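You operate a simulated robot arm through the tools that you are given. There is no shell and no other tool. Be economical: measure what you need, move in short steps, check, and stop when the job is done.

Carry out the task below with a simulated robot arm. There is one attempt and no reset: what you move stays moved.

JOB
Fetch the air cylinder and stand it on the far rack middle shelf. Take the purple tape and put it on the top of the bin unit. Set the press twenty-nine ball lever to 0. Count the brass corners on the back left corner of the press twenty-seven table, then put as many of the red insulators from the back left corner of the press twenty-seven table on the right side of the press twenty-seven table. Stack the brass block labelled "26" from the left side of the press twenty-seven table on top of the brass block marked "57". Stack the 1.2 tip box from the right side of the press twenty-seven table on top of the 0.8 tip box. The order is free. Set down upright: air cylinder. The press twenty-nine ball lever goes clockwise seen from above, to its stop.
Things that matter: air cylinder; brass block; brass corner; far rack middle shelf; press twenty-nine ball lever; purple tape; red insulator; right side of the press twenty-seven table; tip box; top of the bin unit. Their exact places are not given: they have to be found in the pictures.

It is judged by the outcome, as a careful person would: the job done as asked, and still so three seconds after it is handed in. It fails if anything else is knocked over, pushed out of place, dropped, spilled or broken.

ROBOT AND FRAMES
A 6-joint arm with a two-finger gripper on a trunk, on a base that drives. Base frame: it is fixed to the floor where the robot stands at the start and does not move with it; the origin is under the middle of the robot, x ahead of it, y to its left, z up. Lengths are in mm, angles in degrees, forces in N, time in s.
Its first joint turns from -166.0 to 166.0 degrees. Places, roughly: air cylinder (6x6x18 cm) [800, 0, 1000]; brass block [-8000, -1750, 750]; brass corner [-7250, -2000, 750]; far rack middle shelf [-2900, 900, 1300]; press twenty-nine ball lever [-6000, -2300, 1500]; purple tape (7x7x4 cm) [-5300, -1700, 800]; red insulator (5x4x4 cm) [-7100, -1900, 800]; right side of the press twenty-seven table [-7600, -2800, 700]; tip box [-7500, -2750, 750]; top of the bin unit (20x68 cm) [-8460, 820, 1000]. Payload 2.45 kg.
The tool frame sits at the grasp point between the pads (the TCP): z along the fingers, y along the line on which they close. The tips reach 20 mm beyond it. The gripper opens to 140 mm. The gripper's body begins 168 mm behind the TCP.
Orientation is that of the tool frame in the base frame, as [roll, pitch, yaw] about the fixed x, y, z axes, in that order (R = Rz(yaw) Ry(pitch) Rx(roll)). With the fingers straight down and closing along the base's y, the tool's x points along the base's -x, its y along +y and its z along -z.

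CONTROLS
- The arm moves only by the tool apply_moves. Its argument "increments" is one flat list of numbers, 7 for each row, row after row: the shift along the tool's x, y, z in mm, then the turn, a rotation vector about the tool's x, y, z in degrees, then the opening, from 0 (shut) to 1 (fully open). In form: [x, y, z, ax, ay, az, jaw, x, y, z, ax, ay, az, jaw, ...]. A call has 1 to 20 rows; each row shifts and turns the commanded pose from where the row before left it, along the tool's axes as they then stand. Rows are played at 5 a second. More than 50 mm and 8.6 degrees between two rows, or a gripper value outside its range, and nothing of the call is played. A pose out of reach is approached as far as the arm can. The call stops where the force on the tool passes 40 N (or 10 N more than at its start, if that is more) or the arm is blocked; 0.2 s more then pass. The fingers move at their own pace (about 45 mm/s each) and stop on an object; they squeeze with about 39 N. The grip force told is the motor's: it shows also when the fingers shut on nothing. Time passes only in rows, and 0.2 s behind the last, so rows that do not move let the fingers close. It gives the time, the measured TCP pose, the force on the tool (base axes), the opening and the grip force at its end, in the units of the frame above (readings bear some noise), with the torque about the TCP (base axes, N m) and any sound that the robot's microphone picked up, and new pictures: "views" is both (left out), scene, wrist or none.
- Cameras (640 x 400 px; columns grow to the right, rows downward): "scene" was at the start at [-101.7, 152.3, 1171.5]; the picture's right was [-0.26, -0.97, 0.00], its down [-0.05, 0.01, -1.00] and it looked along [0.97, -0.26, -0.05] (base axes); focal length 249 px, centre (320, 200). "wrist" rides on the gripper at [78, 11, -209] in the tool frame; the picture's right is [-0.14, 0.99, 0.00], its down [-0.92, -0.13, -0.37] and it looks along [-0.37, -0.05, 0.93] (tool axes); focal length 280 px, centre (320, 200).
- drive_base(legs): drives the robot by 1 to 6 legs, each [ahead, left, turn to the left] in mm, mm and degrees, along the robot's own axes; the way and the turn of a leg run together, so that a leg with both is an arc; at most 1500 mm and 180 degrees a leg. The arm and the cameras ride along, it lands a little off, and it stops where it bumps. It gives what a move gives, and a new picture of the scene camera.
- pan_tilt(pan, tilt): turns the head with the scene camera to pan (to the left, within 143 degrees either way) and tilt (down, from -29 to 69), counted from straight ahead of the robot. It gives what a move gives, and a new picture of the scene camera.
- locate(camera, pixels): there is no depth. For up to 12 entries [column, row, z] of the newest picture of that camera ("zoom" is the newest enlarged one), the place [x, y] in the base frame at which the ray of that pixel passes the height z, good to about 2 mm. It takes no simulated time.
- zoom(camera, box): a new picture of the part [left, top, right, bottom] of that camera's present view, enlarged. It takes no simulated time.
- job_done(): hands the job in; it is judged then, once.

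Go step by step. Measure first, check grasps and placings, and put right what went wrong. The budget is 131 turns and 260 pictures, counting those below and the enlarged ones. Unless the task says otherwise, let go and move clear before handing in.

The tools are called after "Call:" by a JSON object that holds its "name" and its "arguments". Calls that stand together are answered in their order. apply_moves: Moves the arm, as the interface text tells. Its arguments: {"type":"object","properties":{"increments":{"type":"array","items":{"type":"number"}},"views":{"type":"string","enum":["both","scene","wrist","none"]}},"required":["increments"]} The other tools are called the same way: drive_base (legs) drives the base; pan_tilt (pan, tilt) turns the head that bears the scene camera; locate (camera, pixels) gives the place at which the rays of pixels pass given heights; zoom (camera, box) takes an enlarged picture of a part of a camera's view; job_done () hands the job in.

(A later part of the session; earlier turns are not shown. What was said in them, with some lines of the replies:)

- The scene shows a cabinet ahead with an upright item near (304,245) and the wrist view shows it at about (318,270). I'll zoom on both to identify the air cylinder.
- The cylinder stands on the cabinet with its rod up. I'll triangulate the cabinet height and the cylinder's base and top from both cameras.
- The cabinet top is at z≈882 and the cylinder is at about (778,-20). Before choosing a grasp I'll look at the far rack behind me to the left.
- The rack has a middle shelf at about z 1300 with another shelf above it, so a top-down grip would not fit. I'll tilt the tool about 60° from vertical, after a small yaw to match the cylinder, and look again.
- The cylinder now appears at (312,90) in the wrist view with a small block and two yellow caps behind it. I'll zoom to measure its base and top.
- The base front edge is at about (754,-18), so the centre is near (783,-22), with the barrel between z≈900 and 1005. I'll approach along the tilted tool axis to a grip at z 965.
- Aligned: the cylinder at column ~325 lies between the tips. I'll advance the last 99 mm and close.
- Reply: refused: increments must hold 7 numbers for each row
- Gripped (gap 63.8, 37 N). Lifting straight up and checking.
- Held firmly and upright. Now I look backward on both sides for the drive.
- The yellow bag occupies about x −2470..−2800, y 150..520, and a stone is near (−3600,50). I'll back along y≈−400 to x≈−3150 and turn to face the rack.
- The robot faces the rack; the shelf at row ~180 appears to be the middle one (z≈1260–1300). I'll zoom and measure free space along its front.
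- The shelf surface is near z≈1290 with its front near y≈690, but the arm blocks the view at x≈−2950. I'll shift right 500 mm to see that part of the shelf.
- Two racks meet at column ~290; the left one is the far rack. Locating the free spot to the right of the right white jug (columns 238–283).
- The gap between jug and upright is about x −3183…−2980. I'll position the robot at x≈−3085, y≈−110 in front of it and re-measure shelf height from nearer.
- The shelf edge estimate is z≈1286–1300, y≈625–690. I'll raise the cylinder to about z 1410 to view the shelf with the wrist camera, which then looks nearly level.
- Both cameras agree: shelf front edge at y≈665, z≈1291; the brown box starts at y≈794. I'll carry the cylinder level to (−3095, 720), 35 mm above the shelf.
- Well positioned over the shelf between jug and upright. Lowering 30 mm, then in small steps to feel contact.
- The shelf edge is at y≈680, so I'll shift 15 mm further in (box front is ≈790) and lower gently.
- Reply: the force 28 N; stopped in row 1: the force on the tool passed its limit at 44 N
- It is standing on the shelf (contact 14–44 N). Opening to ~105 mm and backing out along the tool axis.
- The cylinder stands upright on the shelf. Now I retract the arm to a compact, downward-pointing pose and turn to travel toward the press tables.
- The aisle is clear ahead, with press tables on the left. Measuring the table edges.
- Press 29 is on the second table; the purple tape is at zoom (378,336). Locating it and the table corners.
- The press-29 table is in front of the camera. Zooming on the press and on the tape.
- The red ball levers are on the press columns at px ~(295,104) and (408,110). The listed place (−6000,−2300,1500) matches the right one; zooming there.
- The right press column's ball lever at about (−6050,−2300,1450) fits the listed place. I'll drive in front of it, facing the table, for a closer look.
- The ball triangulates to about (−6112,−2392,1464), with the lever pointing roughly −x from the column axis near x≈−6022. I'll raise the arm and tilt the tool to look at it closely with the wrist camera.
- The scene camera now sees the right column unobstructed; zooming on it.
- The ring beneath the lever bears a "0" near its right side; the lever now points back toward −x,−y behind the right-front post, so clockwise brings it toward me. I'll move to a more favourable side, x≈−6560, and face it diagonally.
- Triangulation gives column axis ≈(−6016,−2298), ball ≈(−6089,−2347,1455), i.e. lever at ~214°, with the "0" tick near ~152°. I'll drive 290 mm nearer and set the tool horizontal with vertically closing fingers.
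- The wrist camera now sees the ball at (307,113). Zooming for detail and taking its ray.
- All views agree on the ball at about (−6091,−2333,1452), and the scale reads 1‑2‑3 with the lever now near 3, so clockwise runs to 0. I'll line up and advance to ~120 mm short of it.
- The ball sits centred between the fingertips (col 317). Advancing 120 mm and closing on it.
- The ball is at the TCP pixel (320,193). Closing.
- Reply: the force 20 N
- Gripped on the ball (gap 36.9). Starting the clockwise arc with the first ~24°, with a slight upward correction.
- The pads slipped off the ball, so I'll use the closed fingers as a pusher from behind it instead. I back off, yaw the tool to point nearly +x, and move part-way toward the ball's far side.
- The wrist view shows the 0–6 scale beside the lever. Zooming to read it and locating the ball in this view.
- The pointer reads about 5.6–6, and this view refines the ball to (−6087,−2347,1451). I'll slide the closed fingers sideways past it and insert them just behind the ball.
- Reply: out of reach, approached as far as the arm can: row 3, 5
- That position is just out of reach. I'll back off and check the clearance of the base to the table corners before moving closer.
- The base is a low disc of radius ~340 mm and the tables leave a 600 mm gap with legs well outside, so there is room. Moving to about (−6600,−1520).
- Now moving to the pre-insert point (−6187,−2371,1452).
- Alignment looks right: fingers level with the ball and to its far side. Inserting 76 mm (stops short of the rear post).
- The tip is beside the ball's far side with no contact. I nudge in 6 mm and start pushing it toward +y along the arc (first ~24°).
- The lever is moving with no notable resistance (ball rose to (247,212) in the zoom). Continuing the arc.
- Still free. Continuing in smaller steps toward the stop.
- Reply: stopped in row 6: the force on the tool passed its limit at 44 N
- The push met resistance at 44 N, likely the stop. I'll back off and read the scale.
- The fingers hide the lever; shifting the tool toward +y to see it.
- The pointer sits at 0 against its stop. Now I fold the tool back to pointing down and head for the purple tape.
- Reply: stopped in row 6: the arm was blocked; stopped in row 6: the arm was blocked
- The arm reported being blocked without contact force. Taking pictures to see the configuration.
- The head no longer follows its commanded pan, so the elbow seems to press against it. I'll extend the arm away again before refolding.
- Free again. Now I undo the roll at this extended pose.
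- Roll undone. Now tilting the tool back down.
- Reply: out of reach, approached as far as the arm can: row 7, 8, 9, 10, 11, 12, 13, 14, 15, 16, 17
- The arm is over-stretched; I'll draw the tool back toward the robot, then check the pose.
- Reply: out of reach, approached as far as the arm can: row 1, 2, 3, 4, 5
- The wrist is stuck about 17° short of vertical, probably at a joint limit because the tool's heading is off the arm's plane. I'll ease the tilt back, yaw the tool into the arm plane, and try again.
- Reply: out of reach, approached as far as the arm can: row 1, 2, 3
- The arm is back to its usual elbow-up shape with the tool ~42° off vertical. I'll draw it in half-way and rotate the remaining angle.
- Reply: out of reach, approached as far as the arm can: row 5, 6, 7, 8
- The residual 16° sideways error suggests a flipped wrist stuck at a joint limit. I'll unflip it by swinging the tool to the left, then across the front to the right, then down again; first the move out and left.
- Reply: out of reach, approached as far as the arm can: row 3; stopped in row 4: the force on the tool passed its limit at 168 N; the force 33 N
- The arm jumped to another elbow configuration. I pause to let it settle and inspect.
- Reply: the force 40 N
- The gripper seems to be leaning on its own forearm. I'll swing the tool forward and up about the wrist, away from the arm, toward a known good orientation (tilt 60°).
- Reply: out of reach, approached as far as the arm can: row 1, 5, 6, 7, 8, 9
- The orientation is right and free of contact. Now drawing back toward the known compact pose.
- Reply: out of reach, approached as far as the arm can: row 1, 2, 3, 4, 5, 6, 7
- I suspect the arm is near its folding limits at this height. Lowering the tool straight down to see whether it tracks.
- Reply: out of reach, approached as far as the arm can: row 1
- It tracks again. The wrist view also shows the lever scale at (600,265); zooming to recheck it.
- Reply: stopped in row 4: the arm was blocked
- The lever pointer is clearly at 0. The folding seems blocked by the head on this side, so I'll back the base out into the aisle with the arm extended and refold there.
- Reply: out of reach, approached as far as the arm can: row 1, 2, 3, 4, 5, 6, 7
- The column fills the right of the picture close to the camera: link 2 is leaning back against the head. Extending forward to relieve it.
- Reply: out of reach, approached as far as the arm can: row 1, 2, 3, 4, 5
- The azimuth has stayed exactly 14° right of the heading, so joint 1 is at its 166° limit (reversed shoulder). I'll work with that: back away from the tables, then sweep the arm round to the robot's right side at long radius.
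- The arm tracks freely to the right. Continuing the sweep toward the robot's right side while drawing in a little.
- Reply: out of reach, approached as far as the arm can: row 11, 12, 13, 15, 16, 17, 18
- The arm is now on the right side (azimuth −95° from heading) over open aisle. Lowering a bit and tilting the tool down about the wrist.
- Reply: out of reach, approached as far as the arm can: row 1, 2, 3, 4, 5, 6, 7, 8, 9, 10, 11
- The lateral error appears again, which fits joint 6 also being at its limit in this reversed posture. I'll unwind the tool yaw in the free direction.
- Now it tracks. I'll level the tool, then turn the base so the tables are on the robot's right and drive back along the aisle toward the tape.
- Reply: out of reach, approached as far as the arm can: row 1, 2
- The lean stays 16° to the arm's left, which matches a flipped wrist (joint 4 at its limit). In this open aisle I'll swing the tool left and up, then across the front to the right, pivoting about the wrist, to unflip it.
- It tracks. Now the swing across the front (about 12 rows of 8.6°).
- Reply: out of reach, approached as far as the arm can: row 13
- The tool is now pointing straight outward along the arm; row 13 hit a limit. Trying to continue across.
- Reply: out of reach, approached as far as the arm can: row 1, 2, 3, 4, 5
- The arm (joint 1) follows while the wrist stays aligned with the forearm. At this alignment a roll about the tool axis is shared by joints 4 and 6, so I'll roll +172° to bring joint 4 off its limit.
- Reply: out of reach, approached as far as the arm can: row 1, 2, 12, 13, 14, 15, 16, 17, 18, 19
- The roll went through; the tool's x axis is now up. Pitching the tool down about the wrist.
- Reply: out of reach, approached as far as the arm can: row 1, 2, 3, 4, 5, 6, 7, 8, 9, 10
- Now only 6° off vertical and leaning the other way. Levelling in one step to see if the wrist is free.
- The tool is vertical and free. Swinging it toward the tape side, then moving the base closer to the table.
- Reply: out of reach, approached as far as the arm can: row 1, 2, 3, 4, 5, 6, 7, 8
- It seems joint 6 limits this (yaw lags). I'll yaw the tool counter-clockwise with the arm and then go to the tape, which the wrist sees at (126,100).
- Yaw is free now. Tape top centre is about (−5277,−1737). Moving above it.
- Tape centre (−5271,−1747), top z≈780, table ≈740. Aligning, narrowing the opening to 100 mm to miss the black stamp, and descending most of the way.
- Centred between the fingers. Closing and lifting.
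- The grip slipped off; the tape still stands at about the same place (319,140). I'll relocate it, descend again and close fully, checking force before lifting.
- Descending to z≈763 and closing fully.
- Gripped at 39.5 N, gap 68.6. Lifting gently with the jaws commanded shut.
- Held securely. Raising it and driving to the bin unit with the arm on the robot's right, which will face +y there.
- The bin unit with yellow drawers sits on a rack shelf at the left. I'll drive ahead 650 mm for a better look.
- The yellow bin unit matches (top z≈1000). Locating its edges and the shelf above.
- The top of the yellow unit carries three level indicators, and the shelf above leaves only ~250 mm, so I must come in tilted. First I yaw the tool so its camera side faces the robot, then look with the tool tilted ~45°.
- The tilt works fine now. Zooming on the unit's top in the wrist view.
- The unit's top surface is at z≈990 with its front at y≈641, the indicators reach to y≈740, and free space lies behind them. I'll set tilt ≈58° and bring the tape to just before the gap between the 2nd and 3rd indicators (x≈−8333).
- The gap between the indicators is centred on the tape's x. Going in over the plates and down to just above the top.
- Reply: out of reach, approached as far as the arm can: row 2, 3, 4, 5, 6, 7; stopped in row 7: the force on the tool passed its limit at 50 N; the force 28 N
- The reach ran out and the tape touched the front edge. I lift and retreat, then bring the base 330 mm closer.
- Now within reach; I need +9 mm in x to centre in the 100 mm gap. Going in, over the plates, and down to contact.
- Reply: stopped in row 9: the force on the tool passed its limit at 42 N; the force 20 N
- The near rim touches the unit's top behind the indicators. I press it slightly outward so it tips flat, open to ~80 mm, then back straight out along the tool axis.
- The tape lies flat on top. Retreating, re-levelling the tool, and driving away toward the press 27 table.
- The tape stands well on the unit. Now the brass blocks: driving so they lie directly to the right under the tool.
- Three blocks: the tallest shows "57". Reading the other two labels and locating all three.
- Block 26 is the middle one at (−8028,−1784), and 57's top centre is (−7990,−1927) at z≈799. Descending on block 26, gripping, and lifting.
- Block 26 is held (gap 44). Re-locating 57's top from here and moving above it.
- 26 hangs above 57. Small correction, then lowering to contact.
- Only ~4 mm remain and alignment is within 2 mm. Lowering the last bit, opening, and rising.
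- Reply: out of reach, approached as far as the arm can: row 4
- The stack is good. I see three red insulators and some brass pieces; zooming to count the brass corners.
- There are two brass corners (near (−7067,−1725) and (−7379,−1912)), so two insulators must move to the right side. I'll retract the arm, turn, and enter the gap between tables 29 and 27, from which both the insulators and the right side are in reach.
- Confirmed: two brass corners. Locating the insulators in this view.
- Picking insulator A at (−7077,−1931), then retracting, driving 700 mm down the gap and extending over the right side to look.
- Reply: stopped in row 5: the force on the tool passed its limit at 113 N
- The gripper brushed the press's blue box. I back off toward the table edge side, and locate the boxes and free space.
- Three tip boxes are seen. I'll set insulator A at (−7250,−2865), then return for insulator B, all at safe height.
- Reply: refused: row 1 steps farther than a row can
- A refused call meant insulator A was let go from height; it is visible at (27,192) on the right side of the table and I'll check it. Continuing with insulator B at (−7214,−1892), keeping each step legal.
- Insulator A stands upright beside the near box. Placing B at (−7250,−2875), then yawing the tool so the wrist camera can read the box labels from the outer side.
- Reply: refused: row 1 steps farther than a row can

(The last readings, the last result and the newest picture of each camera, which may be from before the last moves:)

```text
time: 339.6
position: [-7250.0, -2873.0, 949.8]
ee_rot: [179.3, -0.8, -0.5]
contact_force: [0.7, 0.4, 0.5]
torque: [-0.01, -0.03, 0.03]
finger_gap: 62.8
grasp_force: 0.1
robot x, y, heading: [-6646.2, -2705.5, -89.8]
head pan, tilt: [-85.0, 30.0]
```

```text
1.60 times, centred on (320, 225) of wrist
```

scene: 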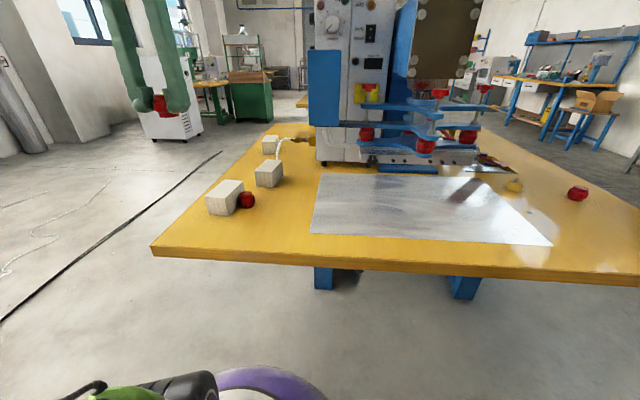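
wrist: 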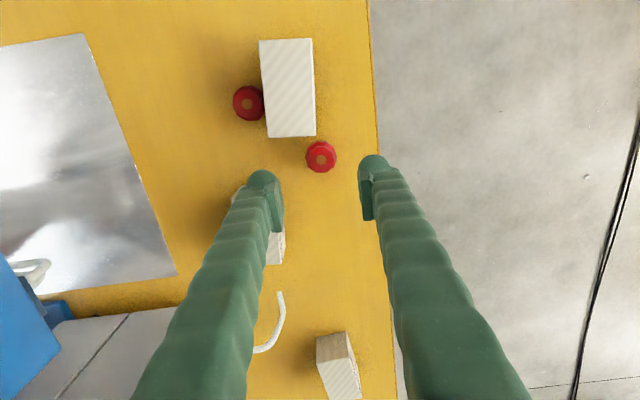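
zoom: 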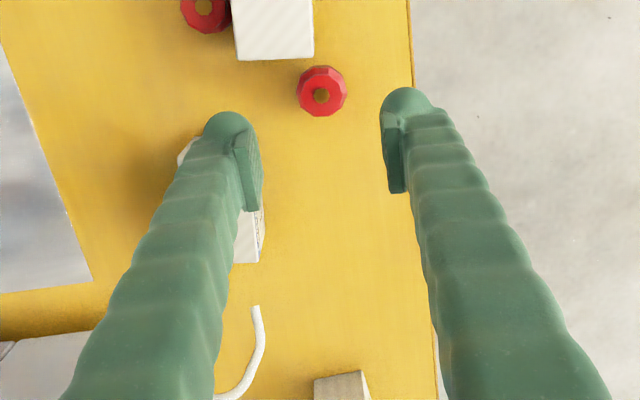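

Both insulators stand on the right side. Repeating the label-viewing move with legal steps.

Call:
{"name": "apply_moves", "arguments": {"increments": [0, 30, -35, 0, 0, 0, 0, 3, 45, 0, 0, 0, 0, 0, 3, 45, 0, 0, 0, 0, 0, 0, 0, 0, 0, 0, 8.5, 0, 0, 0, 0, 0, 0, 8.5, 0, 0, 0, 0, 0, 0, 8.5, 0, 0, 0, 0, 0, 0, 8.5, 0, 0, 0, 0, 0, 0, 8.5, 0, 0, 0, 0, 0, 0, 8.5, 0, 0, 0, 0, 0, 0, 8.5, 0, 0, 0, 0, 0, 0, 8.5, 0, 0, 0, 0, 0, 0, 8.5, 0, 0, 0, 0, 0, 0, 8.5, 0, 0, 0, 0, 0, 0, 5, 0], "views": "wrist"}}

Call:
{"name": "zoom", "arguments": {"camera": "wrist", "box": [120, 130, 520, 380]}}

```text
time: 342.6
position: [-7244.7, -2994.4, 986.3]
ee_rot: [-179.3, -0.7, -90.5]
contact_force: [1.1, 0.4, 0.1]
torque: [0.01, 0.0, -0.01]
finger_gap: 0.2
grasp_force: 29.0
robot x, y, heading: [-6641.7, -2706.1, -89.9]
head pan, tilt: [-85.0, 30.0]
```

wrist: 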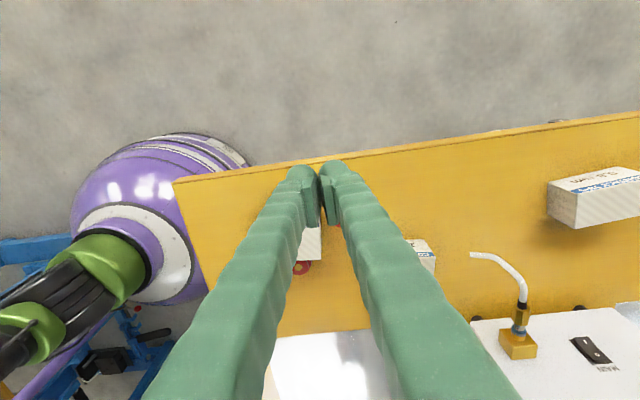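

```text
1.60 times, centred on (320, 255) of wrist
```

zoom: 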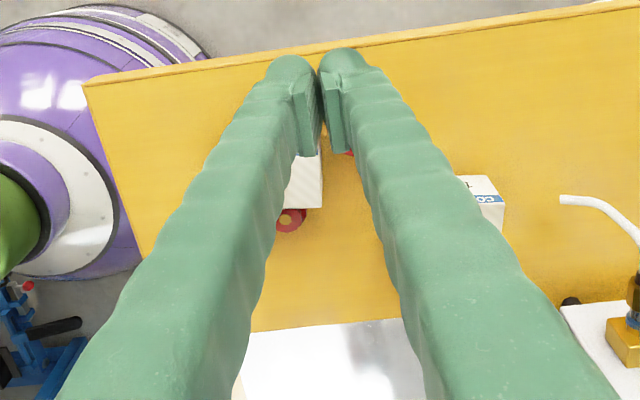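

Labels are on the outer faces: the far box at (600,182) and the mid box at (420,248). Zooming on them.

Call:
{"name": "zoom", "arguments": {"camera": "wrist", "box": [540, 150, 640, 220]}}

Call:
{"name": "zoom", "arguments": {"camera": "wrist", "box": [395, 225, 455, 275]}}

Call:
{"name": "locate", "arguments": {"camera": "wrist", "pixels": [[550, 180, 790], [550, 183, 800], [580, 228, 790], [432, 246, 790], [435, 270, 740], [412, 240, 790]]}}

Call:
{"name": "apply_moves", "arguments": {"increments": [10, 45, 0, 0, 0, 0, 0, 0, 45, 0, 0, 0, 0, 0, 0, 45, 0, 0, 0, 0, 0], "views": "wrist"}}

Call:
{"name": "zoom", "arguments": {"camera": "wrist", "box": [120, 130, 520, 380]}}

```text
5.71 times, centred on (590, 185) of wrist
```

zoom: 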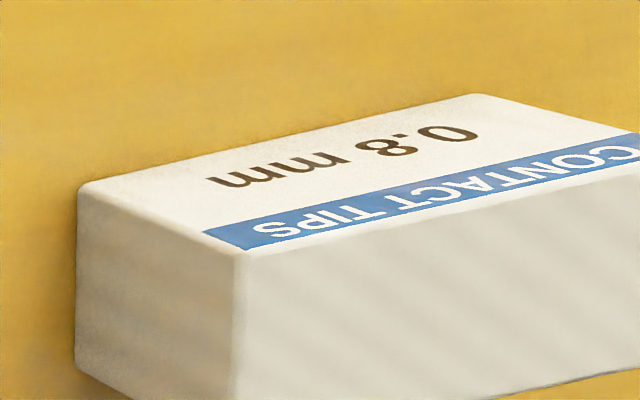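

```text
8.00 times, centred on (425, 250) of wrist
```

zoom: 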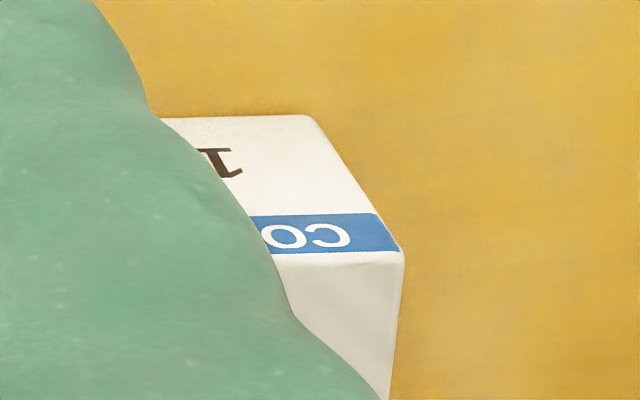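

```text
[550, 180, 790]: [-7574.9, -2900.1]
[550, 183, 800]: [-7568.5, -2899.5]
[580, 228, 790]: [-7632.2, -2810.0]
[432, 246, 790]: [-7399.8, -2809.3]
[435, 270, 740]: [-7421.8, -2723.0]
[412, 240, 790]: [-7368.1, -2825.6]
```

```text
time: 343.4
position: [-7379.7, -3001.5, 983.5]
ee_rot: [-179.2, -0.7, -90.4]
contact_force: [0.8, -0.2, 0.4]
torque: [-0.01, 0.12, -0.03]
finger_gap: 0.2
grasp_force: 29.6
robot x, y, heading: [-6643.7, -2703.0, -89.9]
head pan, tilt: [-85.0, 30.0]
```

wrist: 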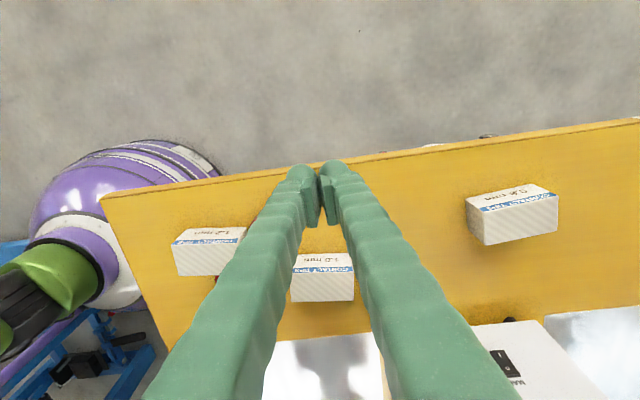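

```text
1.60 times, centred on (320, 255) of wrist
```

zoom: 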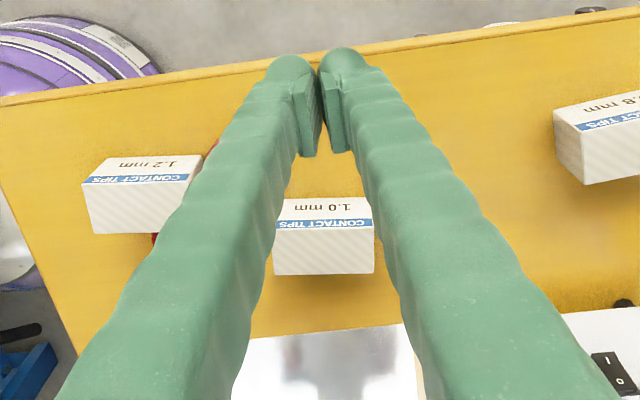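

The near box is 1.2 mm, the mid one 1.0 mm and the far one 0.8 mm. Measuring the near and far boxes precisely.

Call:
{"name": "locate", "arguments": {"camera": "wrist", "pixels": [[466, 197, 740], [482, 212, 785], [482, 212, 795], [558, 195, 790], [557, 230, 790], [487, 245, 790], [171.3, 244.4, 790], [238.8, 241.3, 790], [177.5, 275, 790], [181.3, 228, 740], [171.3, 244.4, 800]]}}

Call:
{"name": "zoom", "arguments": {"camera": "scene", "box": [190, 120, 310, 220]}}

```text
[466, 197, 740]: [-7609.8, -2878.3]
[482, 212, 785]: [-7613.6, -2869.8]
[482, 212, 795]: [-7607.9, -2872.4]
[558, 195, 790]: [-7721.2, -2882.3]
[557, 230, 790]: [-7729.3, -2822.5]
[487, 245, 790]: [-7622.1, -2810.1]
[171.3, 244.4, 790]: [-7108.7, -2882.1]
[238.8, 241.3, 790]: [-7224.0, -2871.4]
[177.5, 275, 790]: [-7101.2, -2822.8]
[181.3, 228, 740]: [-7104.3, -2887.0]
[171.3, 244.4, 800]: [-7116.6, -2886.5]
```

```text
4.00 times, centred on (250, 170) of scene
```

zoom: 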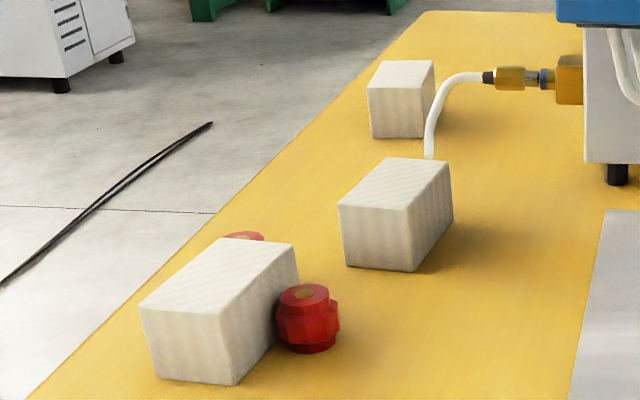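

1.2 box: centre ≈(−7160,−2847), 0.8 box: centre ≈(−7671,−2846), both ≈51 mm high. I'll grip the 1.2 box 30 mm off-centre to clear insulator A, lift, bring the base nearer and carry it above the 0.8 box.

Call:
{"name": "apply_moves", "arguments": {"increments": [0, 0, 0, 0, 0, -8.5, 0.75, 0, 0, 0, 0, 0, -8.5, 0.75, 0, 0, 0, 0, 0, -8.5, 0.75, 0, 0, 0, 0, 0, -8.5, 0.75, 0, 0, 0, 0, 0, -8.5, 0.75, 0, 0, 0, 0, 0, -8.5, 0.75, 0, 0, 0, 0, 0, -8.5, 0.75, 0, 0, 0, 0, 0, -8.5, 0.75, 0, 0, 0, 0, 0, -8.5, 0.75, 0, 0, 0, 0, 0, -8.5, 0.75, 33.5, -24.9, 0, 0, 0, 0, 0.75, 33.5, -24.9, 0, 0, 0, 0, 0.75, 33.5, -24.9, 0, 0, 0, 0, 0.75, 33.5, -24.9, 0, 0, 0, 0, 0.75, 33.5, -24.9, 0, 0, 0, 0, 0.75, 33.5, -24.9, 0, 0, 0, 0, 0.75, 33.5, -24.9, 0, 0, 0, 0, 0.75], "views": "wrist"}}

Call:
{"name": "locate", "arguments": {"camera": "wrist", "pixels": [[320, 200, 791]]}}

```text
time: 347.0
position: [-7130.6, -2851.3, 983.2]
ee_rot: [179.3, -0.9, -5.5]
contact_force: [-1.4, 0.3, -0.4]
torque: [0.01, -0.06, 0.01]
finger_gap: 105.0
grasp_force: 0.1
robot x, y, heading: [-6646.5, -2708.5, -90.0]
head pan, tilt: [-85.0, 30.0]
```

wrist: 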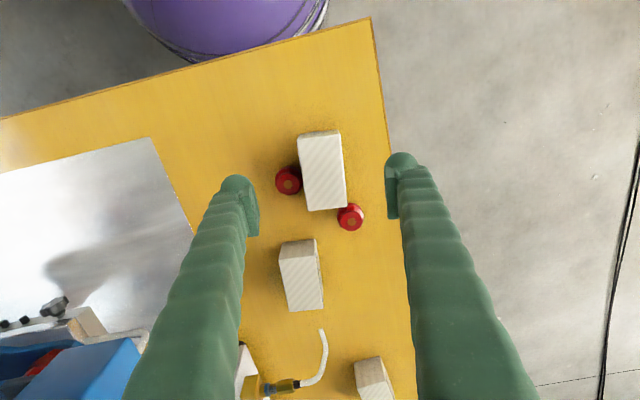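

```text
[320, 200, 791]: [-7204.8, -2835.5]
```

The grip point projects at (320,148), centred across the box and clear of insulator A. Descending, gripping, lifting, driving closer and carrying toward the 0.8 box.

Call:
{"name": "apply_moves", "arguments": {"increments": [0, 0, 45, 0, 0, 0, 0.75, 0, 0, 45, 0, 0, 0, 0.75, 0, 0, 45, 0, 0, 0, 0.75, 0, 0, 45, 0, 0, 0, 0.75, 0, 0, 34, 0, 0, 0, 0.75, 0, 0, 0, 0, 0, 0, 0, 0, 0, 0, 0, 0, 0, 0, 0, 0, 0, 0, 0, 0, 0, 0, 0, 0, 0, 0, 0, 0, 0, 0, 0, 0, 0, 0, 0, 0, 0, -20, 0, 0, 0, 0, 0, 0, -40, 0, 0, 0, 0, 0, 0, -45, 0, 0, 0, 0, 0, 0, -45, 0, 0, 0, 0, 0, 0, -45, 0, 0, 0, 0, 0, 0, -30, 0, 0, 0, 0], "views": "wrist"}}

Call:
{"name": "drive_base", "arguments": {"legs": [[150, -90, 0]]}}

Call:
{"name": "apply_moves", "arguments": {"increments": [0, 0, 0, 0, 0, -5.65, 0, 0, 0, 0, 0, 0, -5.65, 0, -40.2, -20, 0, 0, 0, 0, 0, -40.2, -20, 0, 0, 0, 0, 0, -40.2, -20, 0, 0, 0, 0, 0, -40.2, -20, 0, 0, 0, 0, 0, -40.2, -20, 0, 0, 0, 0, 0, -40.2, -20, 0, 0, 0, 0, 0, -40.2, -20, 0, 0, 0, 0, 0, -40.2, -20, 0, 0, 0, 0, 0, -40.2, -20, 0, 0, 0, 0, 0, -40.2, -20, 0, 0, 0, 0, 0], "views": "both"}}

Call:
{"name": "zoom", "arguments": {"camera": "wrist", "box": [220, 60, 460, 260]}}

Call:
{"name": "zoom", "arguments": {"camera": "scene", "box": [150, 60, 350, 200]}}

```text
time: 350.4
position: [-7131.2, -2851.0, 999.4]
ee_rot: [179.4, -0.8, -5.5]
contact_force: [1.0, -0.6, -1.1]
torque: [0.01, -0.06, 0.02]
finger_gap: 64.6
grasp_force: 39.4
robot x, y, heading: [-6642.9, -2706.1, -89.8]
head pan, tilt: [-85.0, 30.0]
```

wrist: 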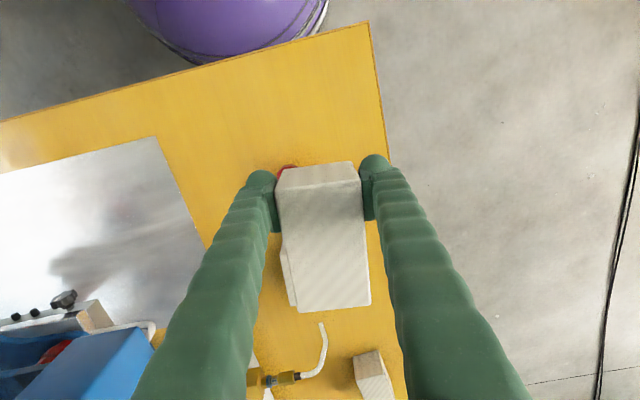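

```text
time: 351.9
position: [-7220.8, -2997.4, 998.2]
ee_rot: [179.4, -0.9, -5.7]
contact_force: [-0.5, -0.3, -2.1]
torque: [0.01, -0.05, -0.03]
finger_gap: 64.4
grasp_force: 39.0
robot x, y, heading: [-6732.8, -2853.9, -90.0]
head pan, tilt: [-85.0, 30.0]
```

scene: 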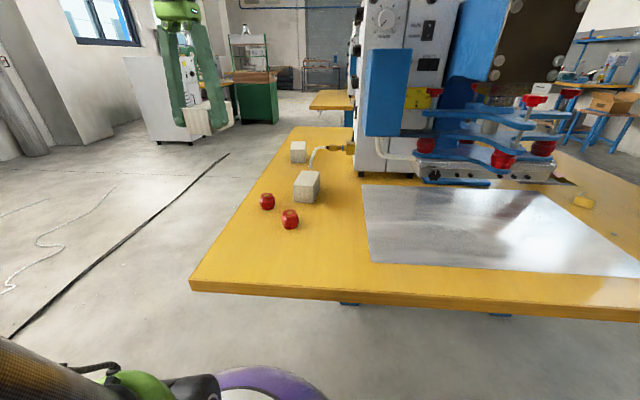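

```text
time: 354.5
position: [-7640.1, -2838.7, 992.2]
ee_rot: [179.2, -0.7, 5.6]
contact_force: [0.6, -0.8, -1.5]
torque: [0.01, 0.07, -0.02]
finger_gap: 64.8
grasp_force: 39.1
robot x, y, heading: [-6733.1, -2852.2, -90.2]
head pan, tilt: [-85.0, 30.0]
```

scene: 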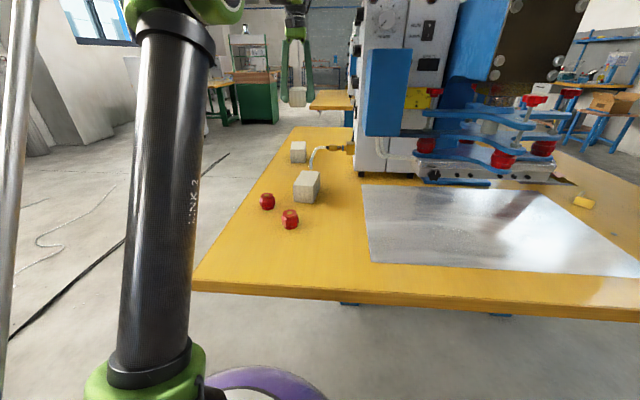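
wrist: 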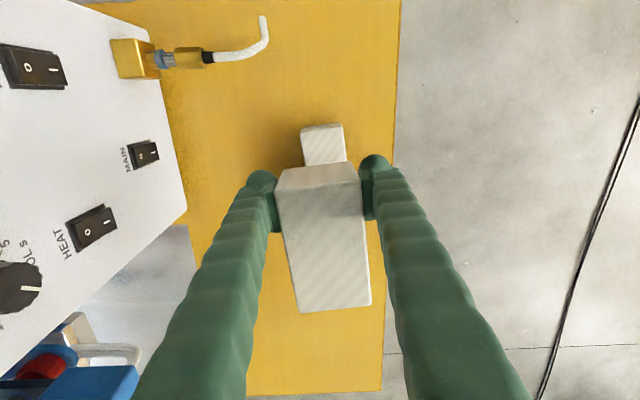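

```text
2.00 times, centred on (340, 160) of wrist
```

zoom: 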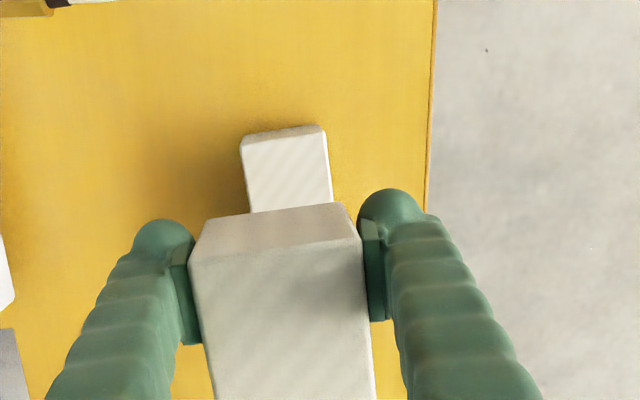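

```text
2.86 times, centred on (250, 130) of scene
5 turns are left
```

zoom: 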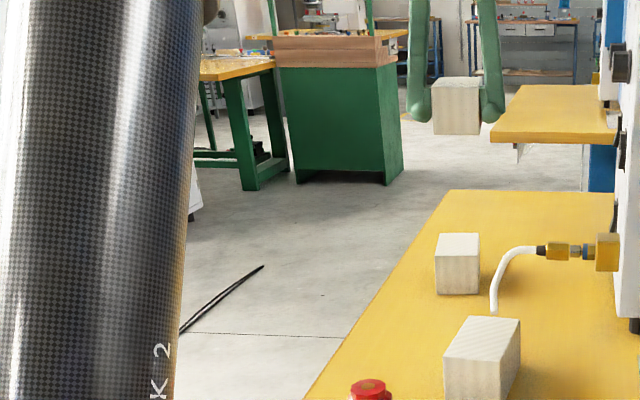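

Five turns remain. Measuring the offset between the held box's lower edge and the 0.8 box's top edge.

Call:
{"name": "locate", "arguments": {"camera": "wrist", "pixels": [[301.5, 134, 791], [342.5, 127.5, 791], [305, 165, 791], [346.5, 158, 791], [281.5, 170, 964], [350, 162.5, 964]]}}

Call:
{"name": "apply_moves", "arguments": {"increments": [0, 0, 45, 0, 0, 0, 0, 0, 0, 45, 0, 0, 0, 0], "views": "wrist"}}

Call:
{"name": "zoom", "arguments": {"camera": "wrist", "box": [240, 100, 400, 220]}}

Call:
{"name": "zoom", "arguments": {"camera": "scene", "box": [260, 70, 350, 180]}}

```text
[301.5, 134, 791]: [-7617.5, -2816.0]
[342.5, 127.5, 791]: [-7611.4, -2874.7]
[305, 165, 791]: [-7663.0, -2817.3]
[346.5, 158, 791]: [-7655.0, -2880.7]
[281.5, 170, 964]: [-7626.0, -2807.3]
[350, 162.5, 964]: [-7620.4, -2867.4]
```

```text
time: 355.1
position: [-7639.0, -2837.9, 899.8]
ee_rot: [179.3, -0.8, 5.6]
contact_force: [-0.2, 0.3, -1.7]
torque: [0.04, -0.04, -0.01]
finger_gap: 64.2
grasp_force: 38.4
robot x, y, heading: [-6736.9, -2855.2, -90.0]
head pan, tilt: [-85.0, 30.0]
```

wrist: 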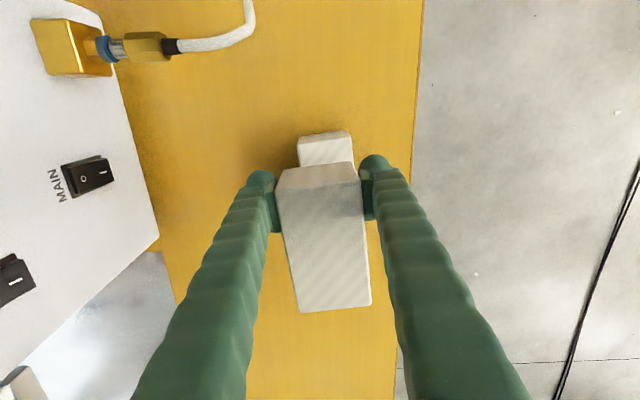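

```text
3.33 times, centred on (320, 160) of wrist
```

zoom: 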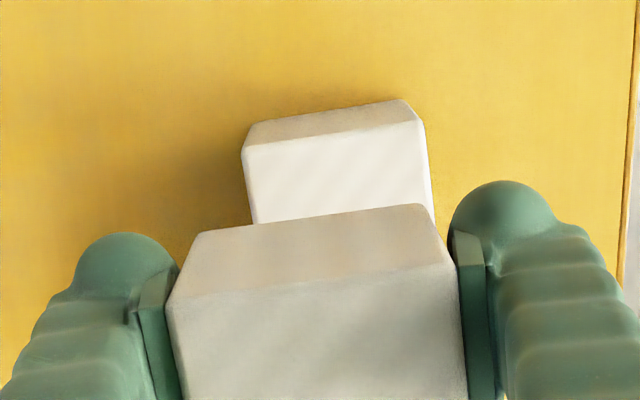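

```text
3.64 times, centred on (305, 125) of scene
4 turns are left
```

zoom: 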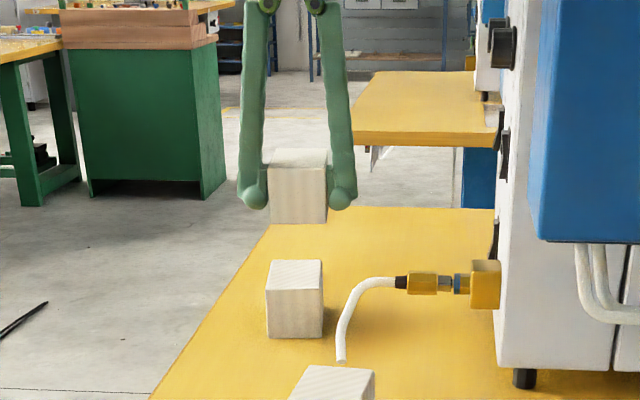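

The held box needs +8.5 mm in x and −8 mm in y. Correcting, lowering to contact, then opening and rising.

Call:
{"name": "apply_moves", "arguments": {"increments": [7.7, 8.8, 0, 0, 0, 0, 0, 0, 0, 40, 0, 0, 0, 0, 0, 0, 33, 0, 0, 0, 0, 0, 0, 2, 0, 0, 0, 0, 0, 0, 2, 0, 0, 0, 0, 0, 0, 1.5, 0, 0, 0, 0, 0, 0, 1.5, 0, 0, 0, 0, 0, 0, 1, 0, 0, 0, 0], "views": "wrist"}}

Call:
{"name": "zoom", "arguments": {"camera": "scene", "box": [270, 110, 330, 180]}}

```text
time: 356.0
position: [-7629.6, -2846.6, 832.2]
ee_rot: [179.2, -0.6, 5.6]
contact_force: [-1.7, -0.2, 20.9]
torque: [0.04, -0.37, -0.01]
finger_gap: 64.4
grasp_force: 38.9
robot x, y, heading: [-6733.2, -2853.2, -90.0]
head pan, tilt: [-85.0, 30.0]
stopped in row 4: the force on the tool passed its limit at 47 N (the readings are from after the stop); the commanded pose is now the measured one
```

wrist: 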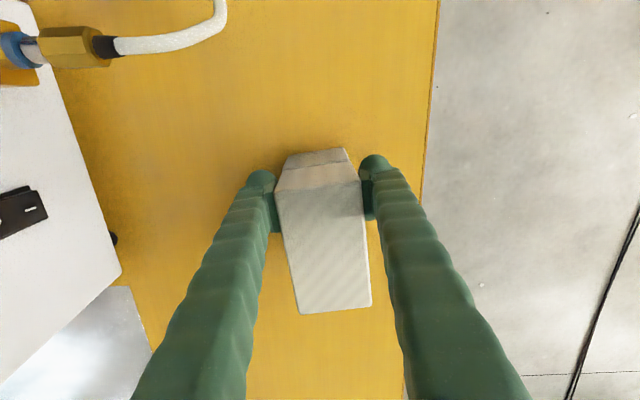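

```text
5.71 times, centred on (300, 145) of scene
3 turns are left
```

zoom: 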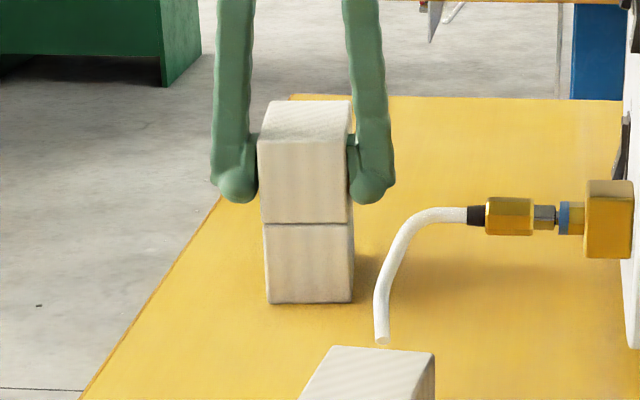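

The 1.2 box rests squarely on the 0.8 box (contact). Opening and rising clear.

Call:
{"name": "apply_moves", "arguments": {"increments": [0, 0, 0, 0, 0, 0, 0.62, 0, 0, 0, 0, 0, 0, 0.62, 0, 0, 0, 0, 0, 0, 0.62, 0, 0, -20, 0, 0, 0, 0.62, 0, 0, -45, 0, 0, 0, 0.62, 0, 0, -45, 0, 0, 0, 0.62, 0, 0, -45, 0, 0, 0, 0.62, 0, 0, -45, 0, 0, 0, 0.62], "views": "wrist"}}

Call:
{"name": "zoom", "arguments": {"camera": "scene", "box": [250, 110, 350, 240]}}

```text
time: 357.8
position: [-7633.6, -2844.4, 1033.3]
ee_rot: [179.1, -0.7, 5.7]
contact_force: [-1.1, 0.3, 0.3]
torque: [0.0, -0.05, -0.01]
finger_gap: 86.7
grasp_force: 0.0
robot x, y, heading: [-6736.1, -2852.3, -90.2]
head pan, tilt: [-85.0, 30.0]
```

wrist: 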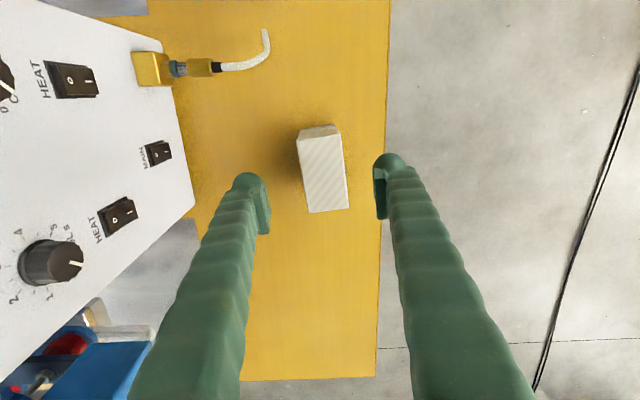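

```text
3.08 times, centred on (300, 175) of scene
2 turns are left
```

zoom: 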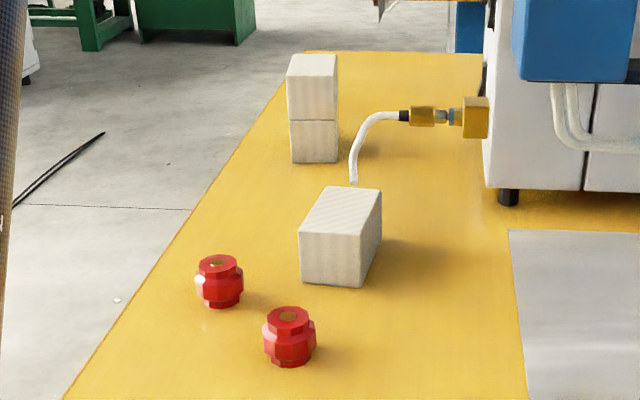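

The boxes are stacked, both insulators stand upright on the right side of the table, and the gripper is clear. Handing in.

Call:
{"name": "job_done", "arguments": {}}

```text
The job is handed in.
```

Every item on the list was carried out and handed in. One of the two insulators fell about 28 cm on the way, when a refused move let the jaws open early. It landed upright on the right side of the press twenty-seven table, next to the 1.2 tip box.

- **Air cylinder:** it stands upright on the far rack middle shelf.
- **Purple tape:** it lies flat on the top of the bin unit, behind the level indicators.
- **Press twenty-nine ball lever:** it was pushed clockwise to its stop, and the pointer reads 0.
- **Brass corners and insulators:** I counted two brass corners, so two red insulators are now on the right side of the table.
- **Brass blocks:** block 26 is on top of block 57.
- **Tip boxes:** the 1.2 box is on top of the 0.8 box.

There were also two bumps. The gripper hit the blue box on press twenty-seven with about 113 N, and the tape touched the front edge of the bin unit with about 50 N. I saw nothing moved or damaged by either, but I did not check the blue box or the bin unit specifically afterwards.
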